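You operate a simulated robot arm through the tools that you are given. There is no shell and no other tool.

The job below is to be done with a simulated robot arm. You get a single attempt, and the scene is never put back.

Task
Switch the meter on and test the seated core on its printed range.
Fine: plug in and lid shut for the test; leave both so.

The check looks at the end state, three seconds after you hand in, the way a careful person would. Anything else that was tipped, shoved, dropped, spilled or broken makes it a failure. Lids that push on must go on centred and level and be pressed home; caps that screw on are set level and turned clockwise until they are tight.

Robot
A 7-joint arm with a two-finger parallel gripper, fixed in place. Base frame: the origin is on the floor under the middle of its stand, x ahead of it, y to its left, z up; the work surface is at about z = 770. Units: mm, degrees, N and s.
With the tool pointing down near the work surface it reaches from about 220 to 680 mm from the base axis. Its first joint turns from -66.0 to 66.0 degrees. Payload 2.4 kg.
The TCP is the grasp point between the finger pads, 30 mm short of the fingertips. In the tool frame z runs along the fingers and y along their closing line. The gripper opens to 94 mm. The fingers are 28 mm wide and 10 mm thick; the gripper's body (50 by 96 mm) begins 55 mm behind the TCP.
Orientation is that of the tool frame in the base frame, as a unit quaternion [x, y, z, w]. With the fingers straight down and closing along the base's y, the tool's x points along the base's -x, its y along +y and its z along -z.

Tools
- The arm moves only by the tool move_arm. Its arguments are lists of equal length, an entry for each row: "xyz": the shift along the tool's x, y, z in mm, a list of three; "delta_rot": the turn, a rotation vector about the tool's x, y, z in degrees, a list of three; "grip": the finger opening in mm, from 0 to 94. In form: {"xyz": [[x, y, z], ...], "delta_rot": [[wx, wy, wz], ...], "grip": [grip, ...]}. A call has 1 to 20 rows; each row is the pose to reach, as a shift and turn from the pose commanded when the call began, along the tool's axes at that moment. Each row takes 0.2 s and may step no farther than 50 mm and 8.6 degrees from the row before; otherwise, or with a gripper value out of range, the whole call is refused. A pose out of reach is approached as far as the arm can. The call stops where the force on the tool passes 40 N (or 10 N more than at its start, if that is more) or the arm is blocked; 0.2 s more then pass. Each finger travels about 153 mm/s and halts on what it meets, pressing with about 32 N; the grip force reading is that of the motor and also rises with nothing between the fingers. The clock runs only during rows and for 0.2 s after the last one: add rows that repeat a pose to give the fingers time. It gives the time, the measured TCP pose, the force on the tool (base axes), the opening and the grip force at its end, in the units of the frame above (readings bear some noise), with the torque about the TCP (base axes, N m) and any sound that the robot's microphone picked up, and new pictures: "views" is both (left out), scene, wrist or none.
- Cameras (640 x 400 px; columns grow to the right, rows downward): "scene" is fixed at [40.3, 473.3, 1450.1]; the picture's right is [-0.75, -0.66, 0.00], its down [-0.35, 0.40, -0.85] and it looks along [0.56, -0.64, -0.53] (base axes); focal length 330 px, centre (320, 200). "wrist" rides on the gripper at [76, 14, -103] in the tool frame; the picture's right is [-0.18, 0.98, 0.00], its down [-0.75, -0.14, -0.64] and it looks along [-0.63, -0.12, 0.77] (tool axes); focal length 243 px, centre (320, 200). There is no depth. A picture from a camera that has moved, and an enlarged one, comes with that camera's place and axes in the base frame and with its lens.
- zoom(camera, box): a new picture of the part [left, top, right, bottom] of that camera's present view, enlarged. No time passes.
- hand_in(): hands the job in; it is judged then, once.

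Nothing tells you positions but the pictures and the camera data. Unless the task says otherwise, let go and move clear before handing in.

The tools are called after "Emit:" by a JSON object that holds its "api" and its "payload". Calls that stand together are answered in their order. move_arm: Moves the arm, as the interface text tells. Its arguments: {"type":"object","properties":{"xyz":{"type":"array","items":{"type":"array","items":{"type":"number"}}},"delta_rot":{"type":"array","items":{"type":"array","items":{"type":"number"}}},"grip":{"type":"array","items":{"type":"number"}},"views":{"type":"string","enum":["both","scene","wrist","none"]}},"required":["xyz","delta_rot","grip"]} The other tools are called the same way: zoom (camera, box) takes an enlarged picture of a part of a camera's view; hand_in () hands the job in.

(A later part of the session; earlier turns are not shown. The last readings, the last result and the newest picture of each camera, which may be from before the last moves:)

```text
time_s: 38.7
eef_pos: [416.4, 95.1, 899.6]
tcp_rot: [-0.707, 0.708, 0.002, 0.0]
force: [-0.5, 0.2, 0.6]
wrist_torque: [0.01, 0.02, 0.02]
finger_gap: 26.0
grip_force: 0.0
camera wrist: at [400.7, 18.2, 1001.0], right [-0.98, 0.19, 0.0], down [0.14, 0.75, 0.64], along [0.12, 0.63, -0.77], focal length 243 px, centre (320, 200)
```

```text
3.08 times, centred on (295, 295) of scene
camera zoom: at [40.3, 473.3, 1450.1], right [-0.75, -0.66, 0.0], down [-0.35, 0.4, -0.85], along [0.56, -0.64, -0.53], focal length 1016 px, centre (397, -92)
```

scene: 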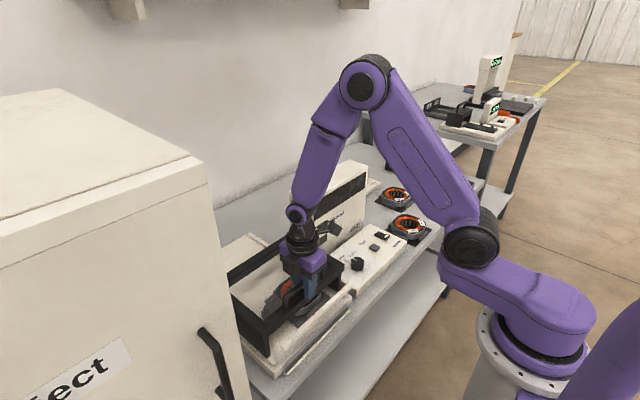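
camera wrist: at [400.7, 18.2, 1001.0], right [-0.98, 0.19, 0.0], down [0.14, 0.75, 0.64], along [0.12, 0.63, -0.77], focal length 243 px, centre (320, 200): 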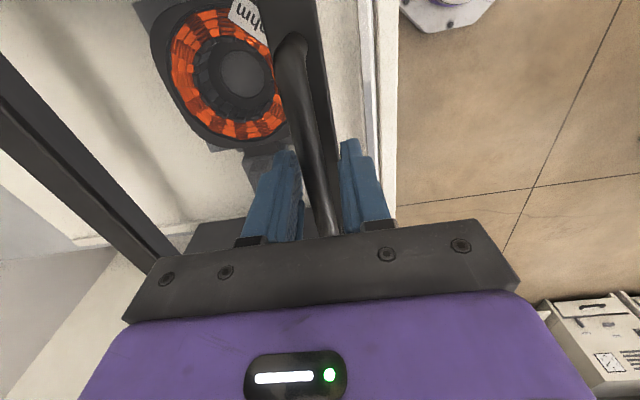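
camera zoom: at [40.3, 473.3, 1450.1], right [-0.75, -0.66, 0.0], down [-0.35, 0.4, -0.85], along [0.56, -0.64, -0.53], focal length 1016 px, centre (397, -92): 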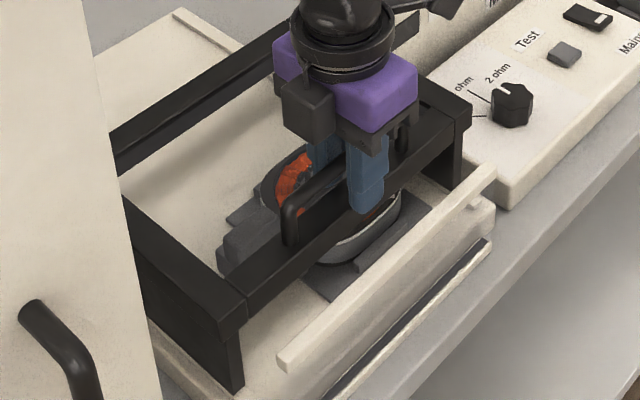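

The fingers now hook the bar loosely with zero force. I'll continue pulling toward −x in 5 mm steps.

Emit:
{"api": "move_arm", "payload": {"xyz": [[0, 5, 0], [0, 10, 0], [0, 15, 0], [0, 20, 0], [0, 25, 0], [0, 30, 0], [0, 30, 0]], "delta_rot": [[0, 0, 0], [0, 0, 0], [0, 0, 0], [0, 0, 0], [0, 0, 0], [0, 0, 0], [0, 0, 0]], "grip": [26, 26, 26, 26, 26, 26, 26]}}

Emit:
{"api": "zoom", "payload": {"camera": "scene", "box": [220, 230, 370, 360]}}

```text
time_s: 40.3
eef_pos: [386.4, 96.3, 900.4]
tcp_rot: [-0.707, 0.708, 0.001, 0.002]
force: [7.9, -2.5, 0.5]
wrist_torque: [0.06, -0.28, 0.1]
finger_gap: 31.0
grip_force: 4.1
camera wrist: at [370.9, 18.5, 1001.4], right [-0.98, 0.19, 0.0], down [0.14, 0.75, 0.64], along [0.12, 0.63, -0.76], focal length 243 px, centre (320, 200)
```

scene: 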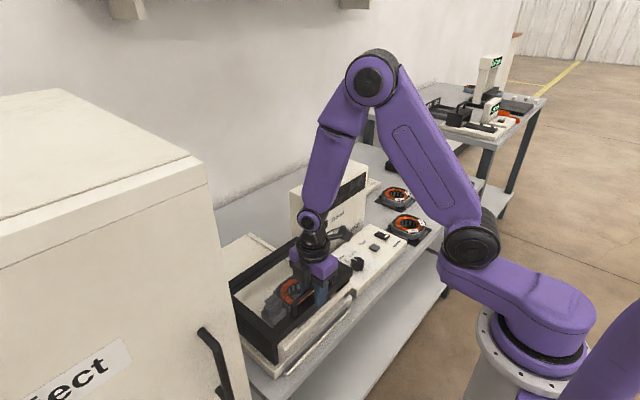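
wrist: 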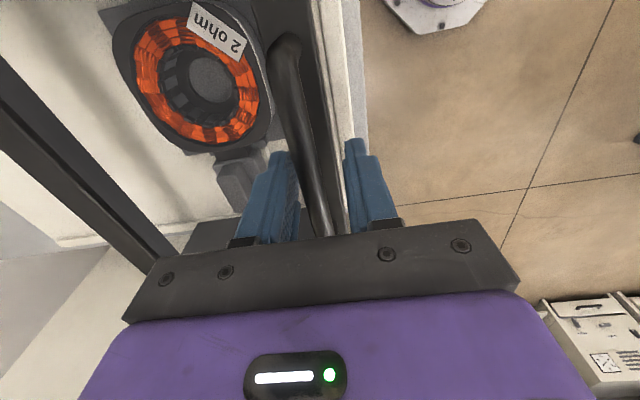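

```text
3.08 times, centred on (295, 295) of scene
camera zoom: at [40.5, 473.3, 1450.1], right [-0.75, -0.66, 0.0], down [-0.35, 0.4, -0.85], along [0.56, -0.64, -0.53], focal length 1016 px, centre (397, -92)
```

zoom: 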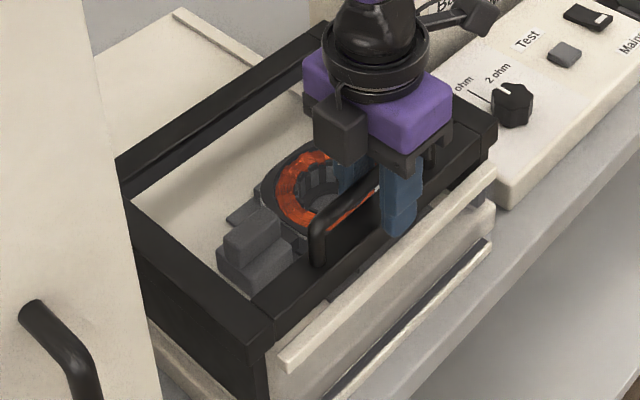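

The lid is nearly at the front stop, but the hooking finger is yielding. I'll re-position with closed fingers behind the bar so I can press it home firmly.

Emit:
{"api": "move_arm", "payload": {"xyz": [[0, -6, 0], [0, -6, -20], [0, -6, -45], [0, -25, -50], [0, -44, -50], [0, -44, -50], [0, -44, -50], [0, -44, -25], [0, -44, 0], [0, -44, 0]], "delta_rot": [[0, 0, 0], [0, 0, 0], [0, 0, 0], [0, 0, 0], [0, 0, 0], [0, 0, 0], [0, 0, 0], [0, 0, 0], [0, 0, 0], [0, 0, 0]], "grip": [34, 34, 34, 20, 0, 0, 0, 0, 0, 0]}}

Emit:
{"api": "zoom", "payload": {"camera": "wrist", "box": [200, 60, 440, 260]}}

Emit:
{"api": "zoom", "payload": {"camera": "scene", "box": [220, 230, 370, 360]}}

```text
time_s: 42.5
eef_pos: [429.9, 95.2, 898.6]
tcp_rot: [-0.707, 0.707, 0.0, 0.0]
force: [-0.2, 0.4, -0.2]
wrist_torque: [0.05, 0.0, 0.02]
finger_gap: 0.0
grip_force: 32.4
camera wrist: at [414.3, 18.0, 1000.8], right [-0.98, 0.19, 0.0], down [0.14, 0.75, 0.64], along [0.12, 0.63, -0.77], focal length 243 px, centre (320, 200)
```

scene: 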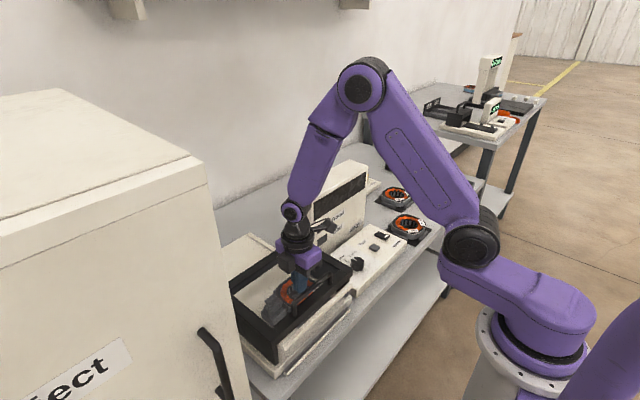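
wrist: 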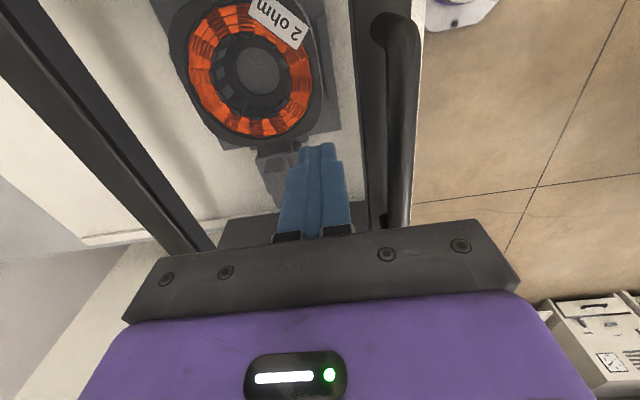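

```text
2.00 times, centred on (320, 160) of wrist
camera zoom: at [414.3, 18.0, 1000.8], right [-0.98, 0.19, 0.0], down [0.14, 0.75, 0.64], along [0.12, 0.63, -0.77], focal length 485 px, centre (320, 280)
```

zoom: 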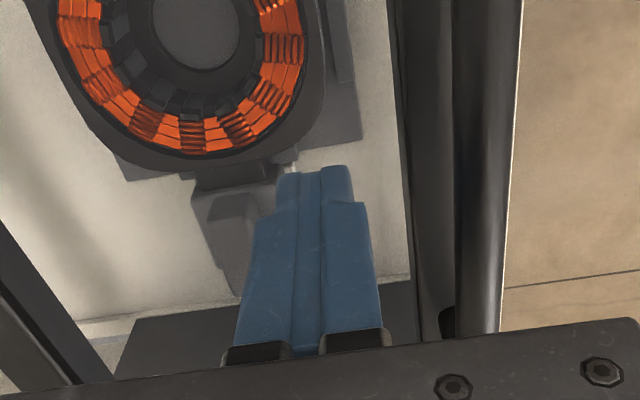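

```text
3.08 times, centred on (295, 295) of scene
camera zoom: at [40.3, 473.3, 1450.1], right [-0.75, -0.66, 0.0], down [-0.35, 0.4, -0.85], along [0.56, -0.64, -0.53], focal length 1016 px, centre (397, -92)
```

zoom: 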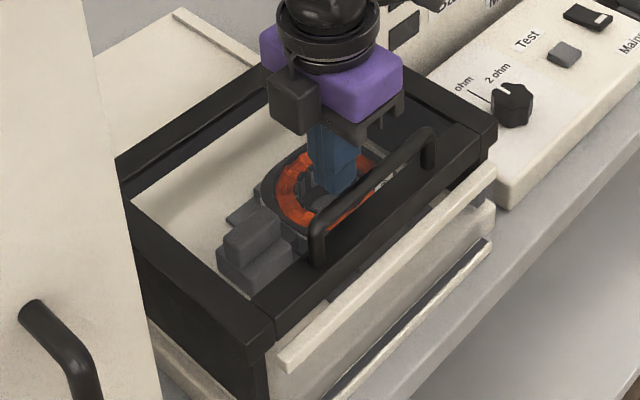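

Closed fingers are behind the handle bar. I'll push −x until it's firmly against the stop.

Emit:
{"api": "move_arm", "payload": {"xyz": [[0, 4, 0], [0, 8, 0], [0, 12, 0], [0, 16, 0], [0, 18, 0], [0, 20, 0], [0, 22, 0], [0, 24, 0], [0, 24, 0]], "delta_rot": [[0, 0, 0], [0, 0, 0], [0, 0, 0], [0, 0, 0], [0, 0, 0], [0, 0, 0], [0, 0, 0], [0, 0, 0], [0, 0, 0]], "grip": [0, 0, 0, 0, 0, 0, 0, 0, 0]}}

Emit:
{"api": "zoom", "payload": {"camera": "scene", "box": [220, 230, 370, 360]}}

Emit:
{"api": "zoom", "payload": {"camera": "wrist", "box": [200, 0, 440, 200]}}

```text
time_s: 44.5
eef_pos: [408.2, 96.0, 901.3]
tcp_rot: [-0.706, 0.709, -0.001, 0.005]
force: [24.5, -8.0, 10.7]
wrist_torque: [-0.01, 0.24, 0.18]
finger_gap: 0.0
grip_force: 31.9
camera wrist: at [392.8, 17.8, 1001.6], right [-0.98, 0.19, -0.01], down [0.14, 0.75, 0.65], along [0.13, 0.63, -0.76], focal length 243 px, centre (320, 200)
```

scene: 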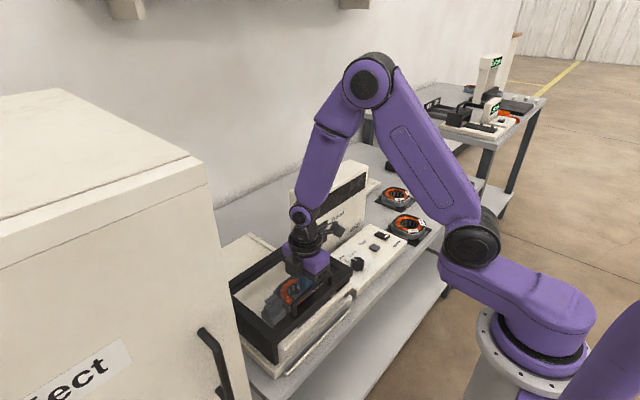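
wrist: 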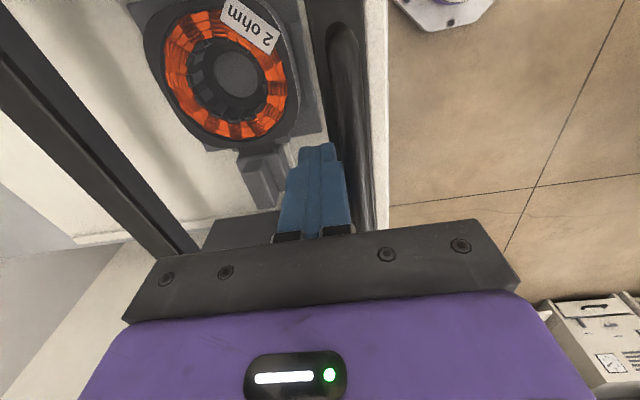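

```text
3.08 times, centred on (295, 295) of scene
camera zoom: at [40.8, 473.1, 1450.1], right [-0.75, -0.66, 0.0], down [-0.35, 0.4, -0.85], along [0.56, -0.64, -0.53], focal length 1016 px, centre (397, -92)
```

zoom: 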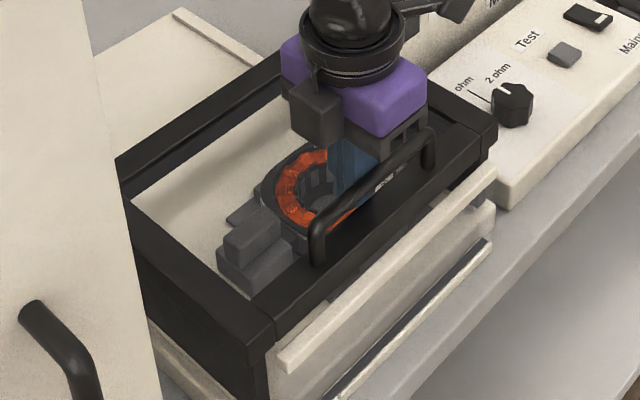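

```text
2.00 times, centred on (320, 100) of wrist
camera zoom: at [392.8, 17.8, 1001.6], right [-0.98, 0.19, -0.01], down [0.14, 0.75, 0.65], along [0.13, 0.63, -0.76], focal length 485 px, centre (320, 400)
```

zoom: 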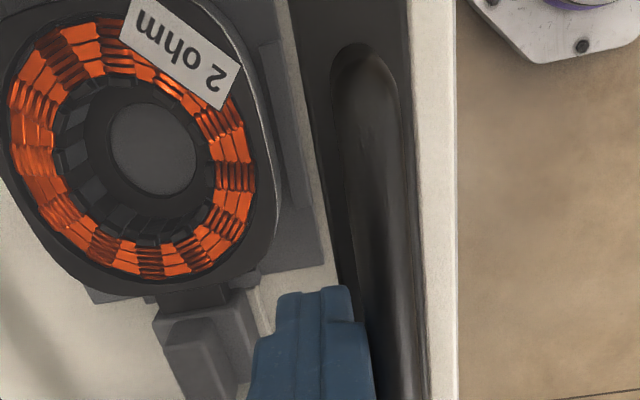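

The lid is against its stop (24 N with no more travel). I'll back off, rise clear, and move over the meter panel while turning the tool back to its original orientation.

Emit:
{"api": "move_arm", "payload": {"xyz": [[0, -8, 0], [0, -10, -20], [0, -10, -50], [0, -10, -90], [0, -10, -120], [0, -10, -120]], "delta_rot": [[0, 0, 0], [0, 0, 0], [0, 0, 0], [0, 0, 0], [0, 0, 0], [0, 0, 0]], "grip": [0, 0, 0, 0, 0, 0], "views": "none"}}

Emit:
{"api": "move_arm", "payload": {"xyz": [[24, 10, -5], [48, 20, -10], [72, 30, -15], [96, 40, -20], [120, 50, -25], [144, 60, -30], [168, 70, -30], [192, 80, -30], [210, 85, -30], [225, 90, -30], [240, 95, -30], [240, 95, -30]], "delta_rot": [[0, 0, 8.2], [0, 0, 16.4], [0, 0, 24.6], [0, 0, 32.8], [0, 0, 41], [0, 0, 49.2], [0, 0, 57.4], [0, 0, 65.6], [0, 0, 73.8], [0, 0, 82], [0, 0, 90], [0, 0, 90]], "grip": [0, 20, 40, 60, 80, 94, 94, 94, 94, 94, 94, 94]}}

```text
time_s: 45.9
eef_pos: [415.3, 95.9, 1020.3]
tcp_rot: [-0.707, 0.708, 0.001, -0.001]
force: [-0.3, -0.2, -0.4]
wrist_torque: [-0.02, -0.02, 0.0]
finger_gap: 0.0
grip_force: 31.5
```

```text
time_s: 48.5
eef_pos: [321.3, -145.0, 1049.2]
tcp_rot: [0.002, 1.0, 0.001, -0.001]
force: [-0.4, 0.3, 0.1]
wrist_torque: [0.02, -0.01, -0.01]
finger_gap: 94.1
grip_force: 0.1
camera wrist: at [243.4, -131.7, 1151.0], right [0.19, 0.98, 0.0], down [0.75, -0.15, 0.64], along [0.63, -0.12, -0.77], focal length 243 px, centre (320, 200)
```

scene: 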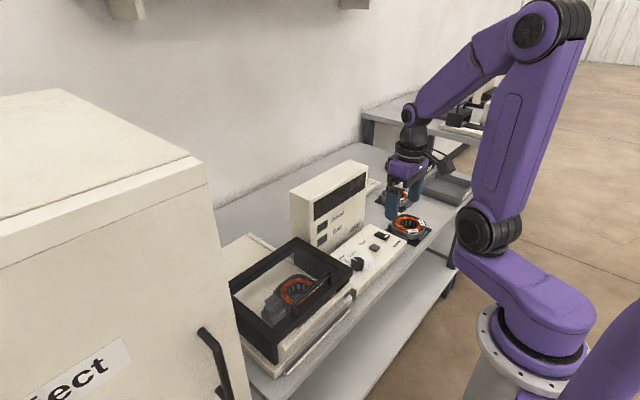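
wrist: 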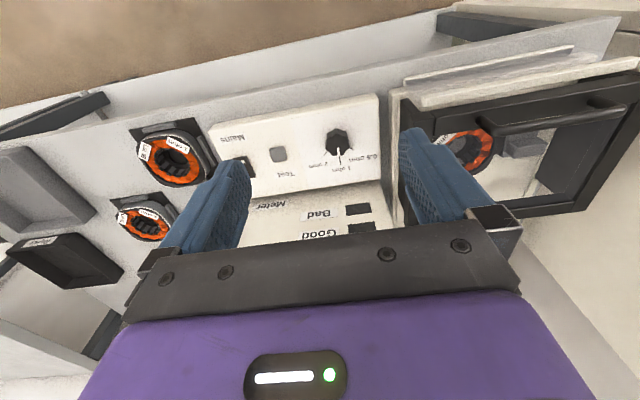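

Emit:
{"api": "zoom", "payload": {"camera": "scene", "box": [220, 225, 370, 375]}}

Emit:
{"api": "zoom", "payload": {"camera": "scene", "box": [310, 210, 420, 290]}}

Emit:
{"api": "zoom", "payload": {"camera": "wrist", "box": [380, 20, 640, 230]}}

Emit:
{"api": "zoom", "payload": {"camera": "wrist", "box": [200, 90, 400, 240]}}

```text
2.67 times, centred on (295, 300) of scene
camera zoom: at [40.3, 473.3, 1450.1], right [-0.75, -0.66, 0.0], down [-0.35, 0.4, -0.85], along [0.56, -0.64, -0.53], focal length 880 px, centre (387, -67)
```

zoom: 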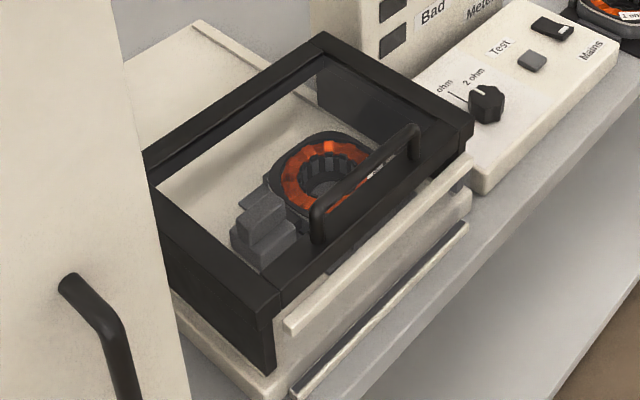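

```text
5.00 times, centred on (365, 250) of scene
camera zoom: at [40.3, 473.3, 1450.1], right [-0.75, -0.66, 0.0], down [-0.35, 0.4, -0.85], along [0.56, -0.64, -0.53], focal length 1650 px, centre (95, -50)
```

zoom: 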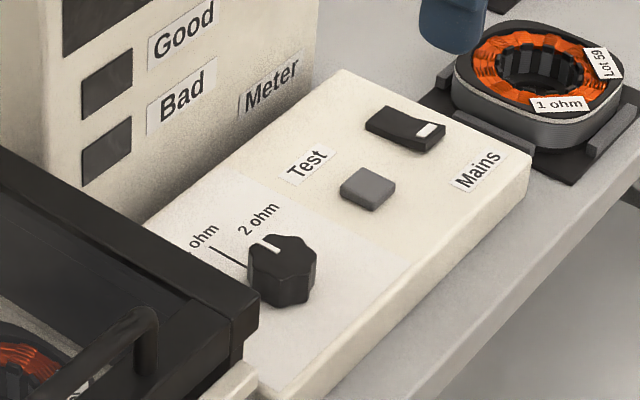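

```text
1.90 times, centred on (510, 125) of wrist
camera zoom: at [243.4, -131.7, 1151.0], right [0.19, 0.98, 0.0], down [0.75, -0.15, 0.64], along [0.63, -0.12, -0.77], focal length 462 px, centre (-42, 343)
```

zoom: 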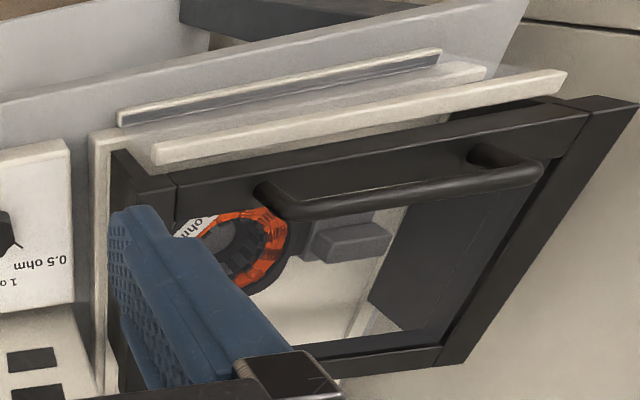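

```text
2.67 times, centred on (300, 165) of wrist
camera zoom: at [243.4, -131.7, 1151.0], right [0.19, 0.98, 0.0], down [0.75, -0.15, 0.64], along [0.63, -0.12, -0.77], focal length 647 px, centre (373, 293)
```

zoom: 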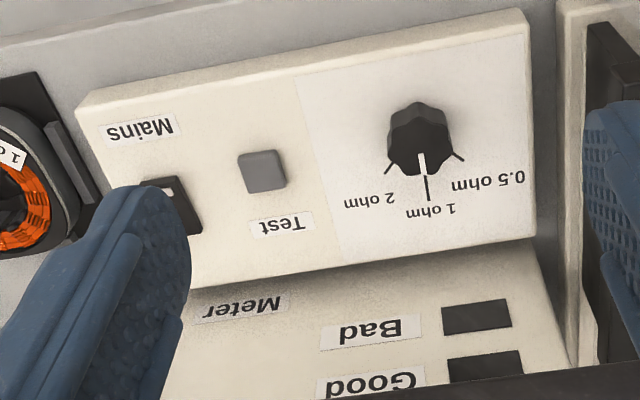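

The lid looks fully closed against the front bar. The mains rocker's white-marked (−x) end appears raised, meaning off. I'll move in closer to the rocker and Test button.

Emit:
{"api": "move_arm", "payload": {"xyz": [[-16, -23, 20], [-32, -46, 40], [-48, -69, 60], [-64, -92, 80], [-79, -115, 99], [-79, -115, 99]], "delta_rot": [[0, 0, 0], [0, 0, 0], [0, 0, 0], [0, 0, 0], [0, 0, 0], [0, 0, 0]], "grip": [94, 94, 94, 94, 94, 94], "views": "both"}}

Emit:
{"api": "zoom", "payload": {"camera": "wrist", "box": [220, 60, 420, 220]}}

Emit:
{"api": "zoom", "payload": {"camera": "wrist", "box": [360, 40, 520, 160]}}

```text
time_s: 49.9
eef_pos: [399.1, -259.5, 950.1]
tcp_rot: [0.001, 1.0, 0.001, -0.001]
force: [-0.6, 0.4, -0.3]
wrist_torque: [0.0, -0.01, -0.02]
finger_gap: 94.0
grip_force: 0.0
camera wrist: at [322.5, -246.2, 1051.3], right [0.19, 0.98, 0.0], down [0.75, -0.14, 0.64], along [0.63, -0.12, -0.77], focal length 243 px, centre (320, 200)
```

scene: 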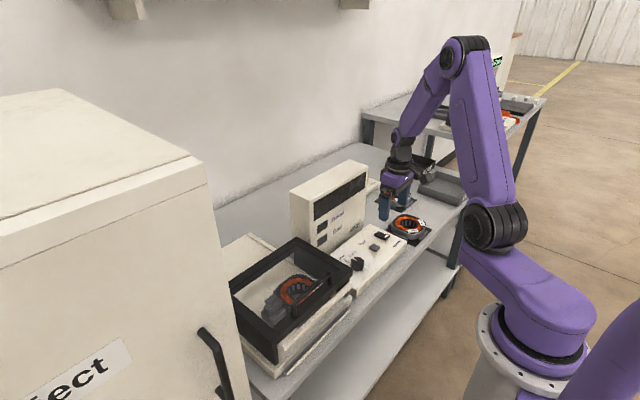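
wrist: 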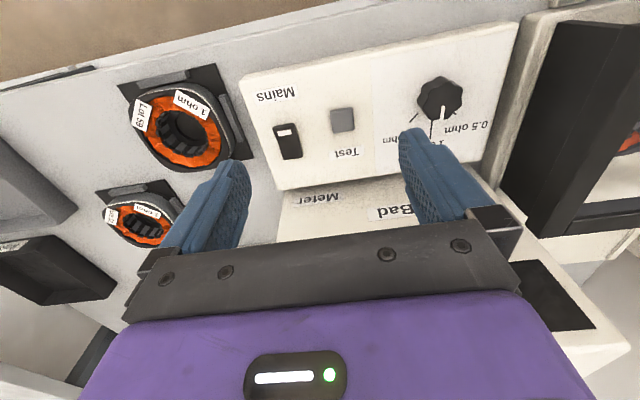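

```text
2.50 times, centred on (320, 140) of wrist
camera zoom: at [322.5, -246.2, 1051.3], right [0.19, 0.98, 0.0], down [0.75, -0.14, 0.64], along [0.63, -0.12, -0.77], focal length 606 px, centre (320, 350)
```

zoom: 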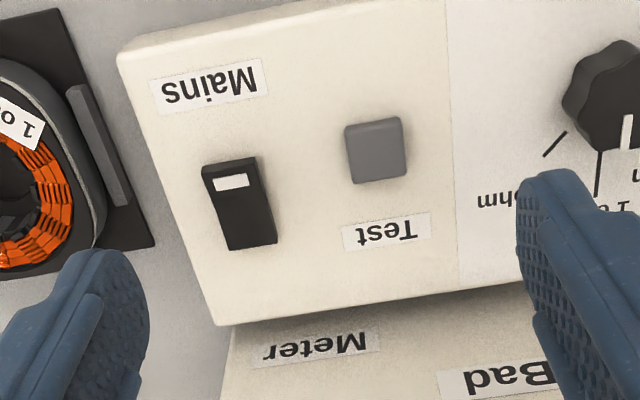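

```text
3.33 times, centred on (440, 100) of wrist
camera zoom: at [322.5, -246.2, 1051.3], right [0.19, 0.98, 0.0], down [0.75, -0.14, 0.64], along [0.63, -0.12, -0.77], focal length 809 px, centre (-80, 533)
```

zoom: 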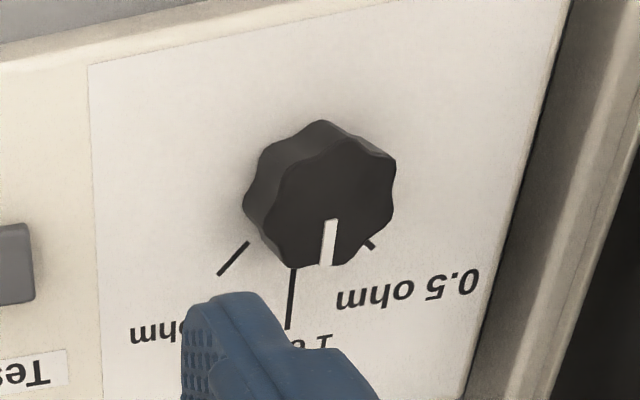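

The rocker runs x≈424–459 at y≈−306, with the white-marked raised end at x≈428. I'll close the fingers and position above that end.

Emit:
{"api": "move_arm", "payload": {"xyz": [[-12, -24, 0], [-25, -47.5, 0], [-25, -47.5, 30], [-25, -47.5, 60], [-25, -47.5, 90], [-25, -47.5, 100], [-25, -47.5, 100]], "delta_rot": [[0, 0, 0], [0, 0, 0], [0, 0, 0], [0, 0, 0], [0, 0, 0], [0, 0, 0], [0, 0, 0]], "grip": [60, 30, 0, 0, 0, 0, 0]}}

Emit:
{"api": "zoom", "payload": {"camera": "wrist", "box": [220, 60, 420, 220]}}

Emit:
{"api": "zoom", "payload": {"camera": "scene", "box": [330, 190, 450, 280]}}

```text
time_s: 51.5
eef_pos: [424.7, -306.5, 849.8]
tcp_rot: [0.001, 1.0, 0.001, -0.001]
force: [-0.1, 0.4, -0.6]
wrist_torque: [-0.02, 0.01, 0.01]
finger_gap: 0.2
grip_force: 32.1
camera wrist: at [347.6, -293.2, 951.5], right [0.19, 0.98, 0.0], down [0.75, -0.14, 0.64], along [0.63, -0.12, -0.77], focal length 243 px, centre (320, 200)
```

scene: 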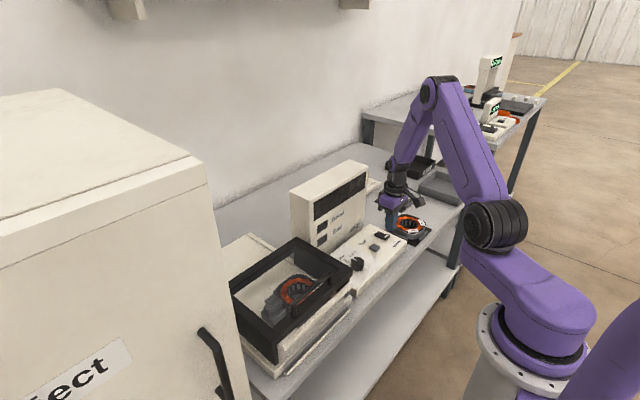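
wrist: 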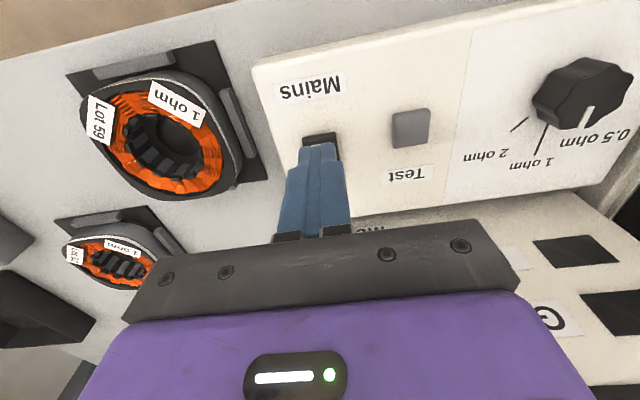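

```text
2.50 times, centred on (320, 140) of wrist
camera zoom: at [347.6, -293.2, 951.5], right [0.19, 0.98, 0.0], down [0.75, -0.14, 0.64], along [0.63, -0.12, -0.77], focal length 606 px, centre (320, 350)
```

zoom: 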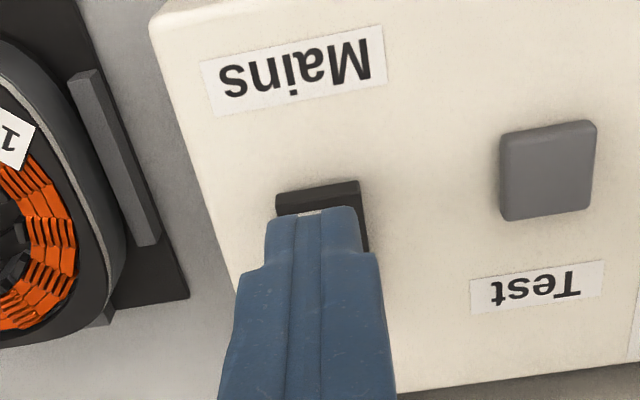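

```text
4.44 times, centred on (390, 235) of scene
camera zoom: at [40.3, 473.3, 1450.1], right [-0.75, -0.66, 0.0], down [-0.35, 0.4, -0.85], along [0.56, -0.64, -0.53], focal length 1467 px, centre (9, 44)
```

zoom: 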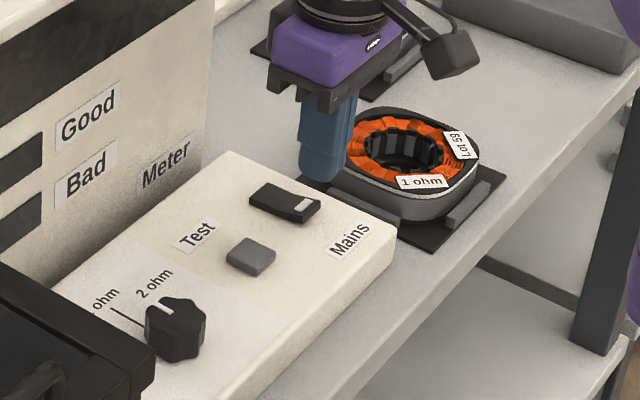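

The fingertips are centred over the rocker's white-marked end. I'll descend slowly to press it.

Emit:
{"api": "move_arm", "payload": {"xyz": [[0, 0, 6], [0, 0, 12], [0, 0, 16], [0, 0, 18], [0, 0, 20], [0, 0, 20]], "delta_rot": [[0, 0, 0], [0, 0, 0], [0, 0, 0], [0, 0, 0], [0, 0, 0], [0, 0, 0]], "grip": [0, 0, 0, 0, 0, 0]}}

Emit:
{"api": "zoom", "payload": {"camera": "scene", "box": [330, 190, 450, 280]}}

Emit:
{"api": "zoom", "payload": {"camera": "wrist", "box": [220, 60, 420, 220]}}

```text
time_s: 52.9
eef_pos: [424.4, -306.9, 831.0]
tcp_rot: [0.002, 1.0, 0.0, -0.001]
force: [-0.5, 0.0, 1.1]
wrist_torque: [0.02, 0.02, 0.02]
finger_gap: 0.1
grip_force: 32.2
camera wrist: at [346.8, -293.6, 932.0], right [0.19, 0.98, 0.0], down [0.75, -0.14, 0.64], along [0.63, -0.12, -0.77], focal length 243 px, centre (320, 200)
```

scene: 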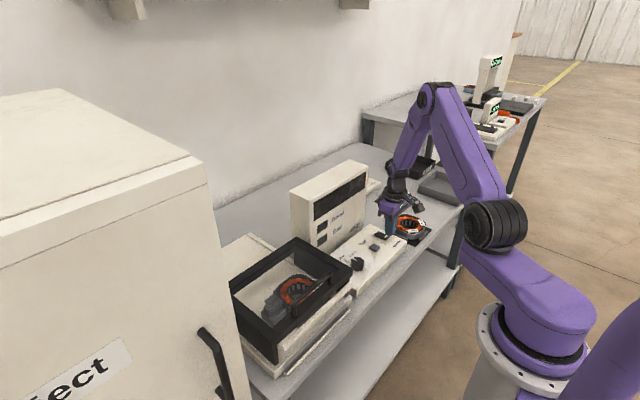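
wrist: 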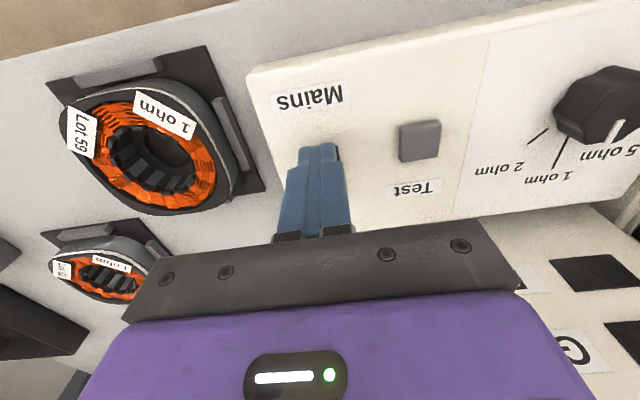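

```text
4.44 times, centred on (390, 235) of scene
camera zoom: at [40.3, 473.3, 1450.1], right [-0.75, -0.66, 0.0], down [-0.35, 0.4, -0.85], along [0.56, -0.64, -0.53], focal length 1467 px, centre (9, 44)
```

zoom: 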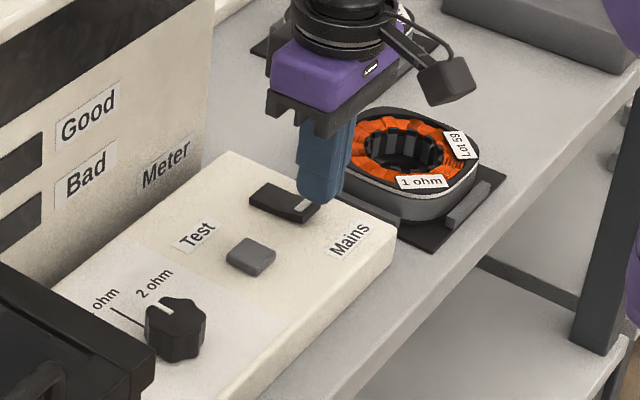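

```text
2.50 times, centred on (320, 140) of wrist
camera zoom: at [346.8, -293.6, 932.0], right [0.19, 0.98, 0.0], down [0.75, -0.14, 0.64], along [0.63, -0.12, -0.77], focal length 606 px, centre (320, 350)
```

zoom: 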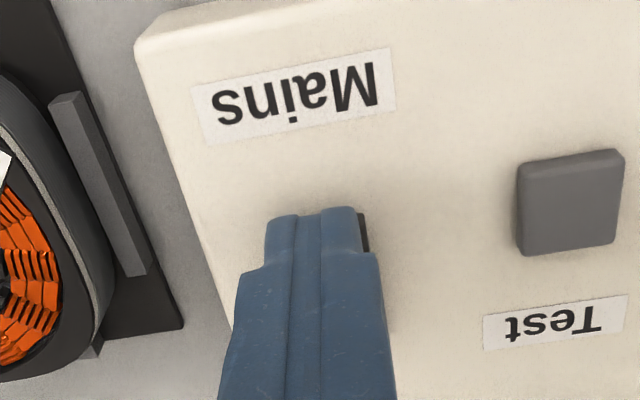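

The tip is just above the marked end of the rocker. I'll press down in 1.5 mm steps until it responds.

Emit:
{"api": "move_arm", "payload": {"xyz": [[0, 0, 1.5], [0, 0, 3], [0, 0, 4.5], [0, 0, 6], [0, 0, 6]], "delta_rot": [[0, 0, 0], [0, 0, 0], [0, 0, 0], [0, 0, 0], [0, 0, 0]], "grip": [0, 0, 0, 0, 0]}}

Emit:
{"api": "zoom", "payload": {"camera": "scene", "box": [300, 160, 450, 270]}}

```text
time_s: 54.1
eef_pos: [423.5, -307.0, 824.8]
tcp_rot: [0.001, 1.0, 0.001, -0.001]
force: [-0.4, 0.3, 0.4]
wrist_torque: [-0.01, 0.0, 0.0]
finger_gap: 0.1
grip_force: 31.8
camera wrist: at [346.7, -293.5, 925.8], right [0.19, 0.98, 0.0], down [0.75, -0.14, 0.64], along [0.63, -0.12, -0.77], focal length 243 px, centre (320, 200)
```

scene: 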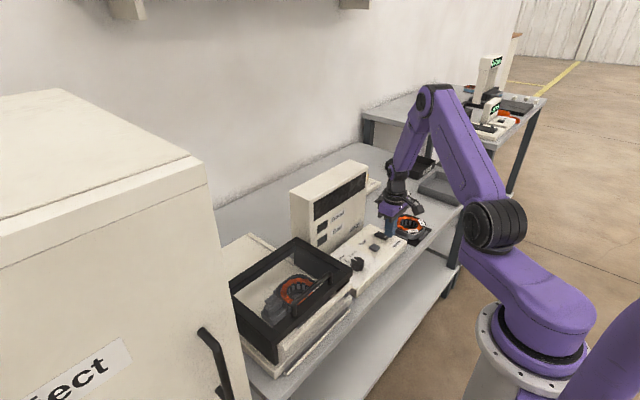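
wrist: 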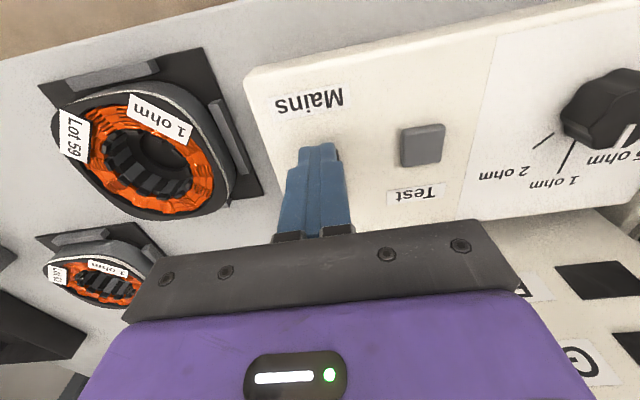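

```text
3.64 times, centred on (375, 215) of scene
camera zoom: at [40.3, 473.3, 1450.1], right [-0.75, -0.66, 0.0], down [-0.35, 0.4, -0.85], along [0.56, -0.64, -0.53], focal length 1200 px, centre (120, 146)
```

zoom: 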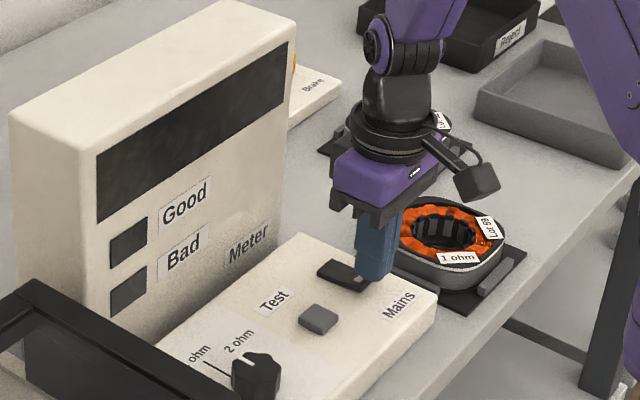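

There's no contact yet at tip z≈795, so I'll keep lowering slowly.

Emit:
{"api": "move_arm", "payload": {"xyz": [[0, 0, 1.5], [0, 0, 3], [0, 0, 4.5], [0, 0, 6], [0, 0, 6]], "delta_rot": [[0, 0, 0], [0, 0, 0], [0, 0, 0], [0, 0, 0], [0, 0, 0]], "grip": [0, 0, 0, 0, 0]}}

Emit:
{"api": "zoom", "payload": {"camera": "scene", "box": [300, 160, 450, 270]}}

Emit:
{"api": "zoom", "payload": {"camera": "wrist", "box": [240, 80, 400, 200]}}

```text
time_s: 55.3
eef_pos: [423.4, -307.8, 818.1]
tcp_rot: [0.0, 1.0, 0.0, -0.002]
force: [-0.2, 0.4, -0.5]
wrist_torque: [-0.02, -0.01, 0.0]
finger_gap: 0.0
grip_force: 32.2
camera wrist: at [346.7, -293.5, 919.6], right [0.19, 0.98, 0.0], down [0.75, -0.14, 0.64], along [0.63, -0.12, -0.77], focal length 243 px, centre (320, 200)
```

scene: 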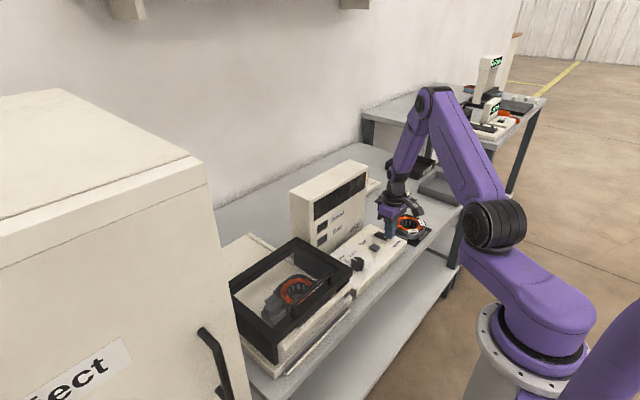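
wrist: 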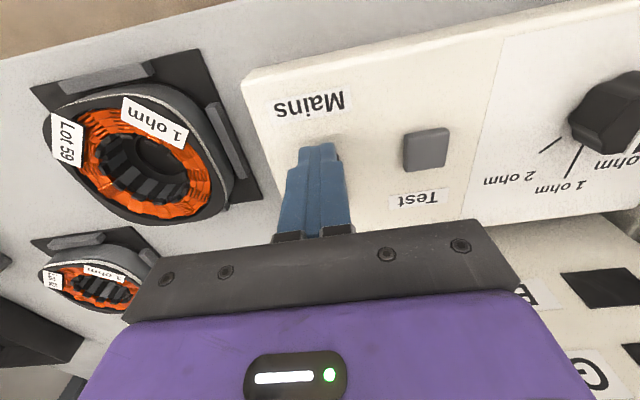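

```text
3.64 times, centred on (375, 215) of scene
camera zoom: at [40.3, 473.3, 1450.1], right [-0.75, -0.66, 0.0], down [-0.35, 0.4, -0.85], along [0.56, -0.64, -0.53], focal length 1200 px, centre (120, 146)
```

zoom: 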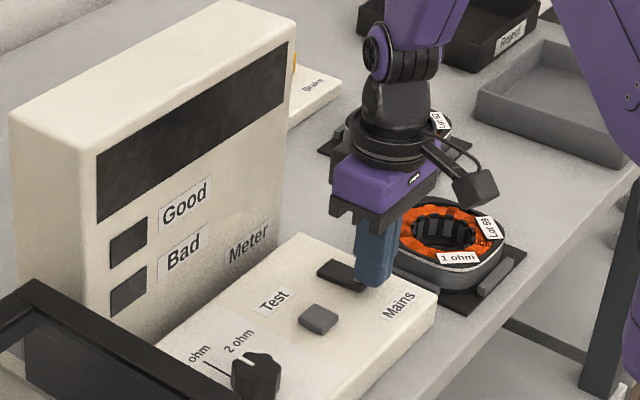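

```text
3.33 times, centred on (320, 140) of wrist
camera zoom: at [346.7, -293.5, 919.6], right [0.19, 0.98, 0.0], down [0.75, -0.14, 0.64], along [0.63, -0.12, -0.77], focal length 809 px, centre (320, 400)
```

zoom: 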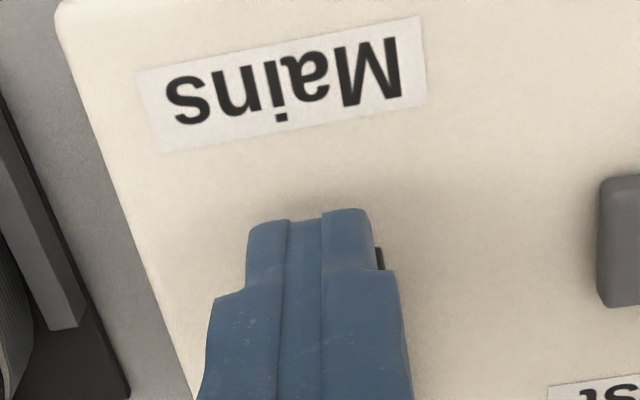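

There's still no contact at tip z≈788; re-triangulating puts the panel top nearer z≈778, so the rocker's marked end is around x≈430–436. I'll shift +4 mm in x and −2 mm in y and continue lowering gently.

Emit:
{"api": "move_arm", "payload": {"xyz": [[-4, -2, 0], [-4, -2, 1.5], [-4, -2, 3], [-4, -2, 4.5], [-4, -2, 4.5]], "delta_rot": [[0, 0, 0], [0, 0, 0], [0, 0, 0], [0, 0, 0], [0, 0, 0]], "grip": [0, 0, 0, 0, 0]}}

Emit:
{"api": "zoom", "payload": {"camera": "scene", "box": [300, 160, 450, 270]}}

Emit:
{"api": "zoom", "payload": {"camera": "wrist", "box": [240, 80, 400, 200]}}

```text
time_s: 56.5
eef_pos: [427.2, -309.1, 813.2]
tcp_rot: [0.001, 1.0, 0.001, -0.001]
force: [-0.7, 0.5, 0.2]
wrist_torque: [-0.02, 0.02, 0.02]
finger_gap: 0.2
grip_force: 32.1
camera wrist: at [351.0, -295.7, 915.4], right [0.19, 0.98, 0.0], down [0.75, -0.14, 0.64], along [0.63, -0.12, -0.77], focal length 243 px, centre (320, 200)
```

scene: 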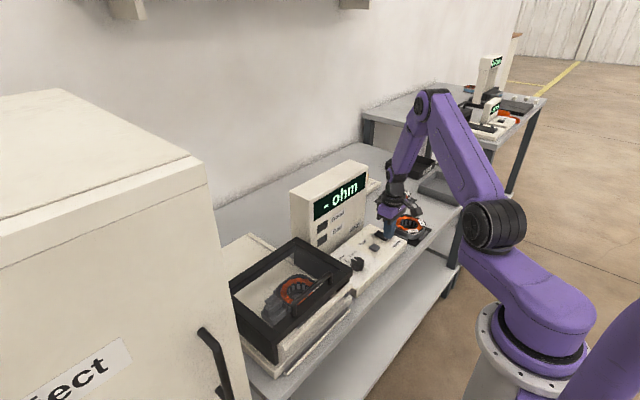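
wrist: 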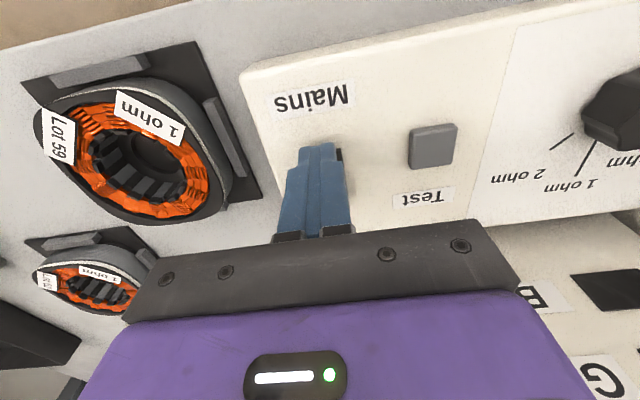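

```text
3.64 times, centred on (375, 215) of scene
camera zoom: at [40.3, 473.3, 1450.1], right [-0.75, -0.66, 0.0], down [-0.35, 0.4, -0.85], along [0.56, -0.64, -0.53], focal length 1200 px, centre (120, 146)
```

zoom: 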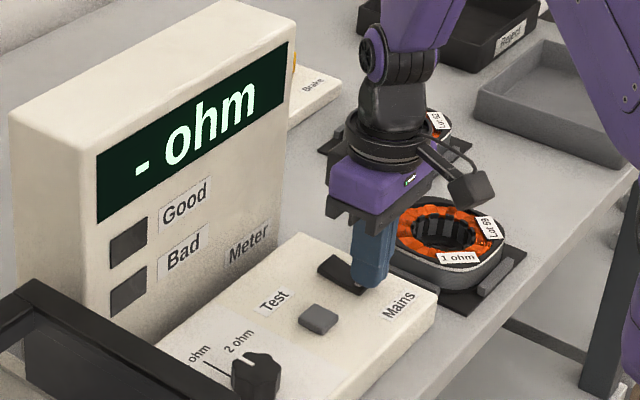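

```text
3.33 times, centred on (320, 140) of wrist
camera zoom: at [351.0, -295.7, 915.4], right [0.19, 0.98, 0.0], down [0.75, -0.14, 0.64], along [0.63, -0.12, -0.77], focal length 809 px, centre (320, 400)
```

zoom: 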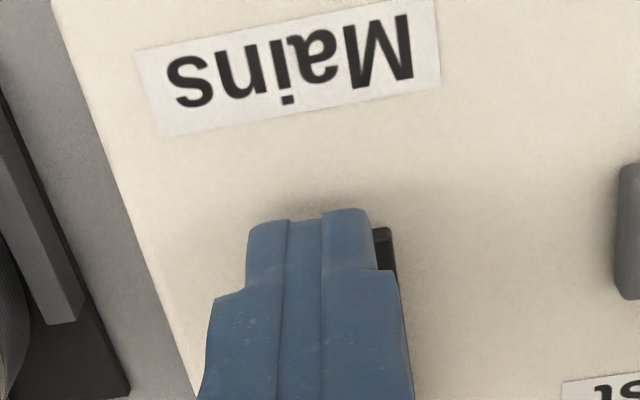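

The display lit up with "- ohm", so the meter is on. Now I'll lift off and move above the range knob at about (427, −138).

Emit:
{"api": "move_arm", "payload": {"xyz": [[0, 0, -15], [0, 0, -50], [0, 0, -90], [0, 43, -90], [0, 86, -90], [0, 129, -90], [0, 171, -90], [0, 171, -90]], "delta_rot": [[0, 0, 0], [0, 0, 0], [0, 0, 0], [0, 0, 0], [0, 0, 0], [0, 0, 0], [0, 0, 0], [0, 0, 0]], "grip": [0, 0, 0, 20, 50, 80, 80, 80]}}

Emit:
{"api": "zoom", "payload": {"camera": "wrist", "box": [220, 40, 420, 200]}}

Emit:
{"api": "zoom", "payload": {"camera": "scene", "box": [300, 160, 450, 270]}}

```text
time_s: 58.3
eef_pos: [428.0, -137.2, 903.9]
tcp_rot: [0.0, 1.0, 0.0, -0.001]
force: [-0.1, 0.0, -0.2]
wrist_torque: [0.02, -0.03, 0.01]
finger_gap: 80.0
grip_force: 0.0
camera wrist: at [350.4, -123.8, 1006.2], right [0.19, 0.98, 0.0], down [0.75, -0.14, 0.64], along [0.63, -0.12, -0.77], focal length 243 px, centre (320, 200)
```

scene: 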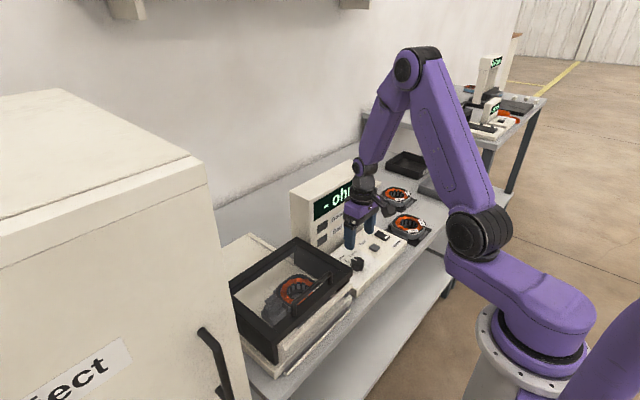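
wrist: 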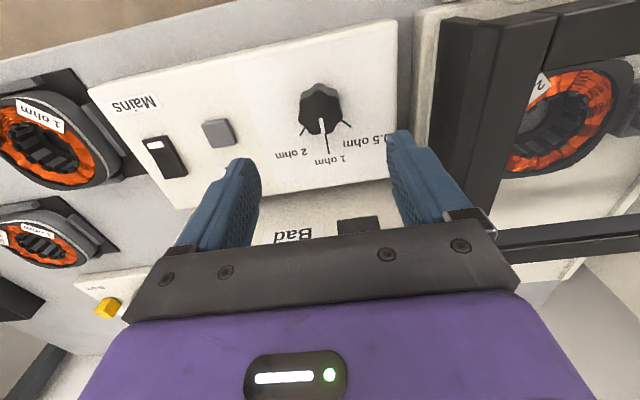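

```text
2.50 times, centred on (320, 120) of wrist
camera zoom: at [350.4, -123.8, 1006.2], right [0.19, 0.98, 0.0], down [0.75, -0.14, 0.64], along [0.63, -0.12, -0.77], focal length 606 px, centre (320, 400)
```

zoom: 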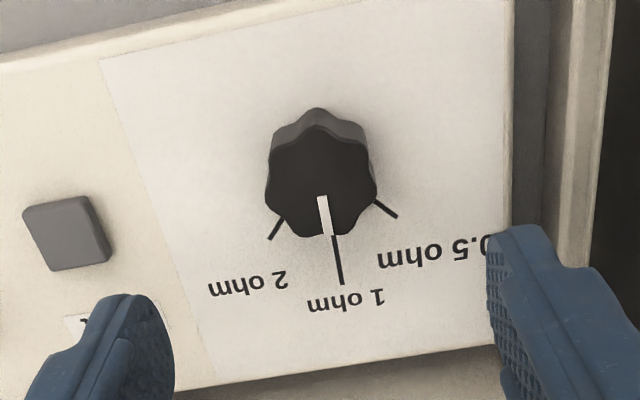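

```text
3.64 times, centred on (375, 215) of scene
camera zoom: at [40.2, 473.4, 1450.1], right [-0.75, -0.66, 0.0], down [-0.35, 0.4, -0.85], along [0.56, -0.64, -0.53], focal length 1200 px, centre (120, 146)
```

zoom: 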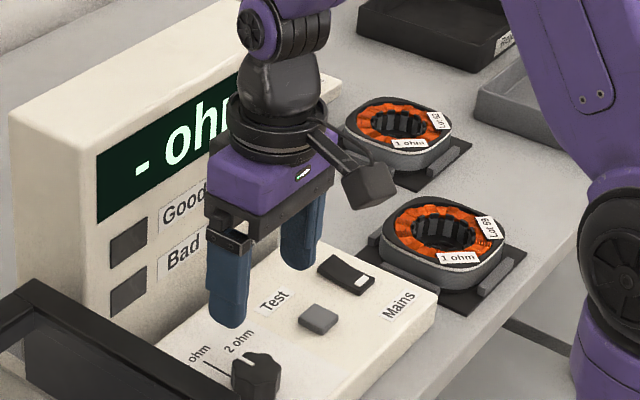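

The rocker now shows on. The knob axis (427.6, −138) is centred between the fingers, so I'll descend to grip its sides.

Emit:
{"api": "move_arm", "payload": {"xyz": [[0, -0.5, 30], [0, -0.5, 55], [0, -0.5, 75], [0, -0.5, 85], [0, -0.5, 89], [0, -0.5, 89]], "delta_rot": [[0, 0, 0], [0, 0, 0], [0, 0, 0], [0, 0, 0], [0, 0, 0], [0, 0, 0]], "grip": [80, 80, 80, 80, 80, 80]}}

Emit:
{"api": "zoom", "payload": {"camera": "wrist", "box": [220, 60, 420, 220]}}

Emit:
{"api": "zoom", "payload": {"camera": "scene", "box": [310, 200, 430, 290]}}

```text
time_s: 59.7
eef_pos: [428.6, -138.3, 813.9]
tcp_rot: [0.001, 1.0, 0.001, -0.002]
force: [-0.9, -0.7, 0.3]
wrist_torque: [-0.03, -0.01, -0.01]
finger_gap: 80.0
grip_force: 0.1
camera wrist: at [351.3, -125.1, 916.2], right [0.19, 0.98, 0.0], down [0.75, -0.14, 0.64], along [0.63, -0.12, -0.77], focal length 243 px, centre (320, 200)
```

scene: 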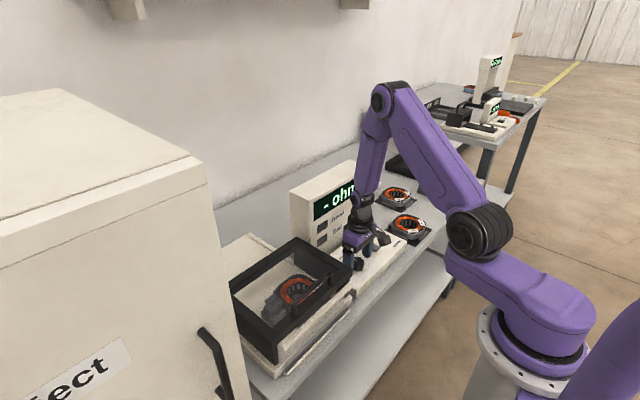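
wrist: 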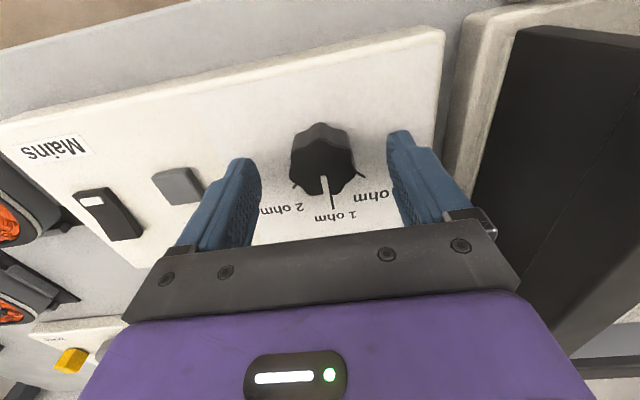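

```text
2.50 times, centred on (320, 140) of wrist
camera zoom: at [351.3, -125.1, 916.2], right [0.19, 0.98, 0.0], down [0.75, -0.14, 0.64], along [0.63, -0.12, -0.77], focal length 606 px, centre (320, 350)
```

zoom: 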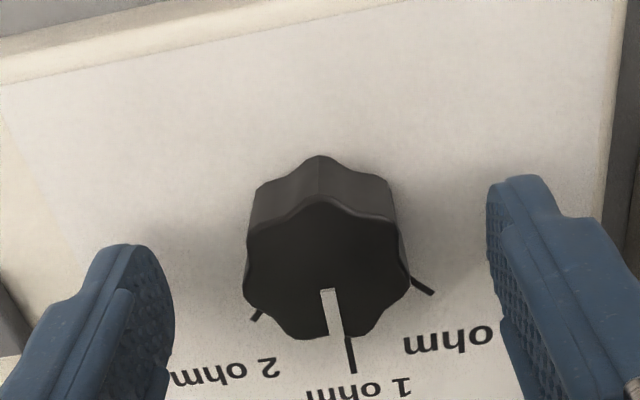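

```text
4.44 times, centred on (370, 245) of scene
camera zoom: at [40.3, 473.3, 1450.1], right [-0.75, -0.66, 0.0], down [-0.35, 0.4, -0.85], along [0.56, -0.64, -0.53], focal length 1467 px, centre (98, 0)
```

zoom: 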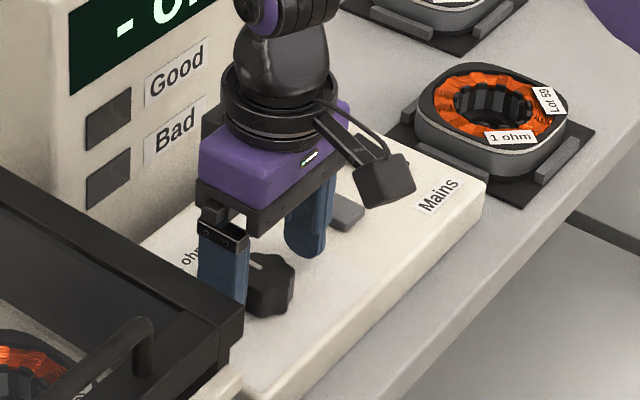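

The fingers straddle the knob. I'll go 2 mm lower and close on it gently.

Emit:
{"api": "move_arm", "payload": {"xyz": [[1, 0, 2], [1, 0, 2], [1, 0, 2], [1, 0, 2], [1, 0, 2]], "delta_rot": [[0, 0, 0], [0, 0, 0], [0, 0, 0], [0, 0, 0], [0, 0, 0]], "grip": [70, 50, 36, 30, 30]}}

Emit:
{"api": "zoom", "payload": {"camera": "wrist", "box": [220, 60, 420, 220]}}

```text
time_s: 60.9
eef_pos: [426.3, -136.8, 811.9]
tcp_rot: [0.0, 1.0, 0.001, -0.002]
force: [-0.8, 13.4, 0.5]
wrist_torque: [-0.08, -0.19, 0.0]
finger_gap: 37.1
grip_force: 45.3
camera wrist: at [349.8, -124.0, 914.3], right [0.18, 0.98, 0.0], down [0.76, -0.14, 0.64], along [0.63, -0.12, -0.77], focal length 243 px, centre (320, 200)
```

scene: 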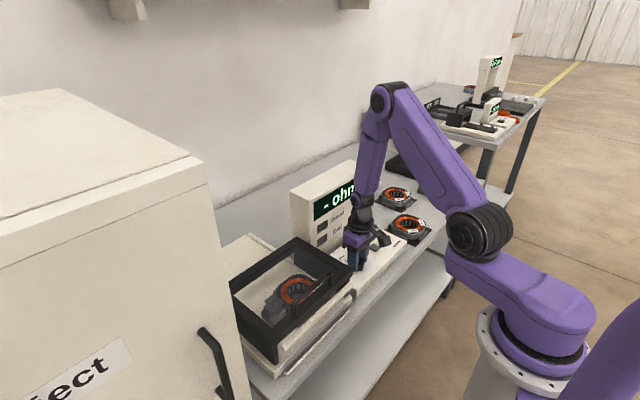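
wrist: 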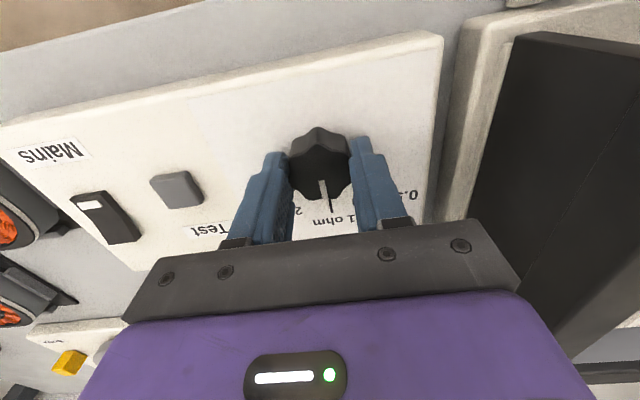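

```text
2.50 times, centred on (320, 140) of wrist
camera zoom: at [349.8, -124.0, 914.3], right [0.18, 0.98, 0.0], down [0.76, -0.14, 0.64], along [0.63, -0.12, -0.77], focal length 606 px, centre (320, 350)
```

zoom: 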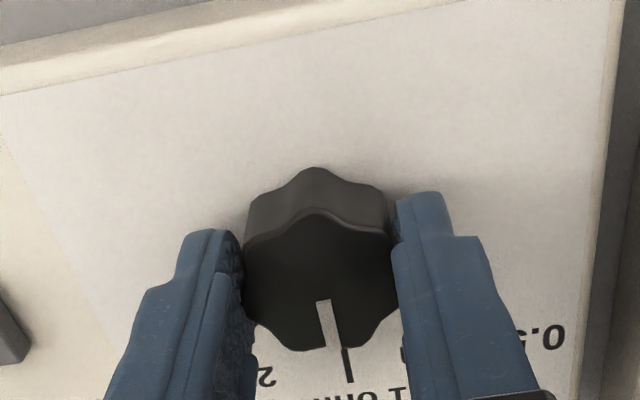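

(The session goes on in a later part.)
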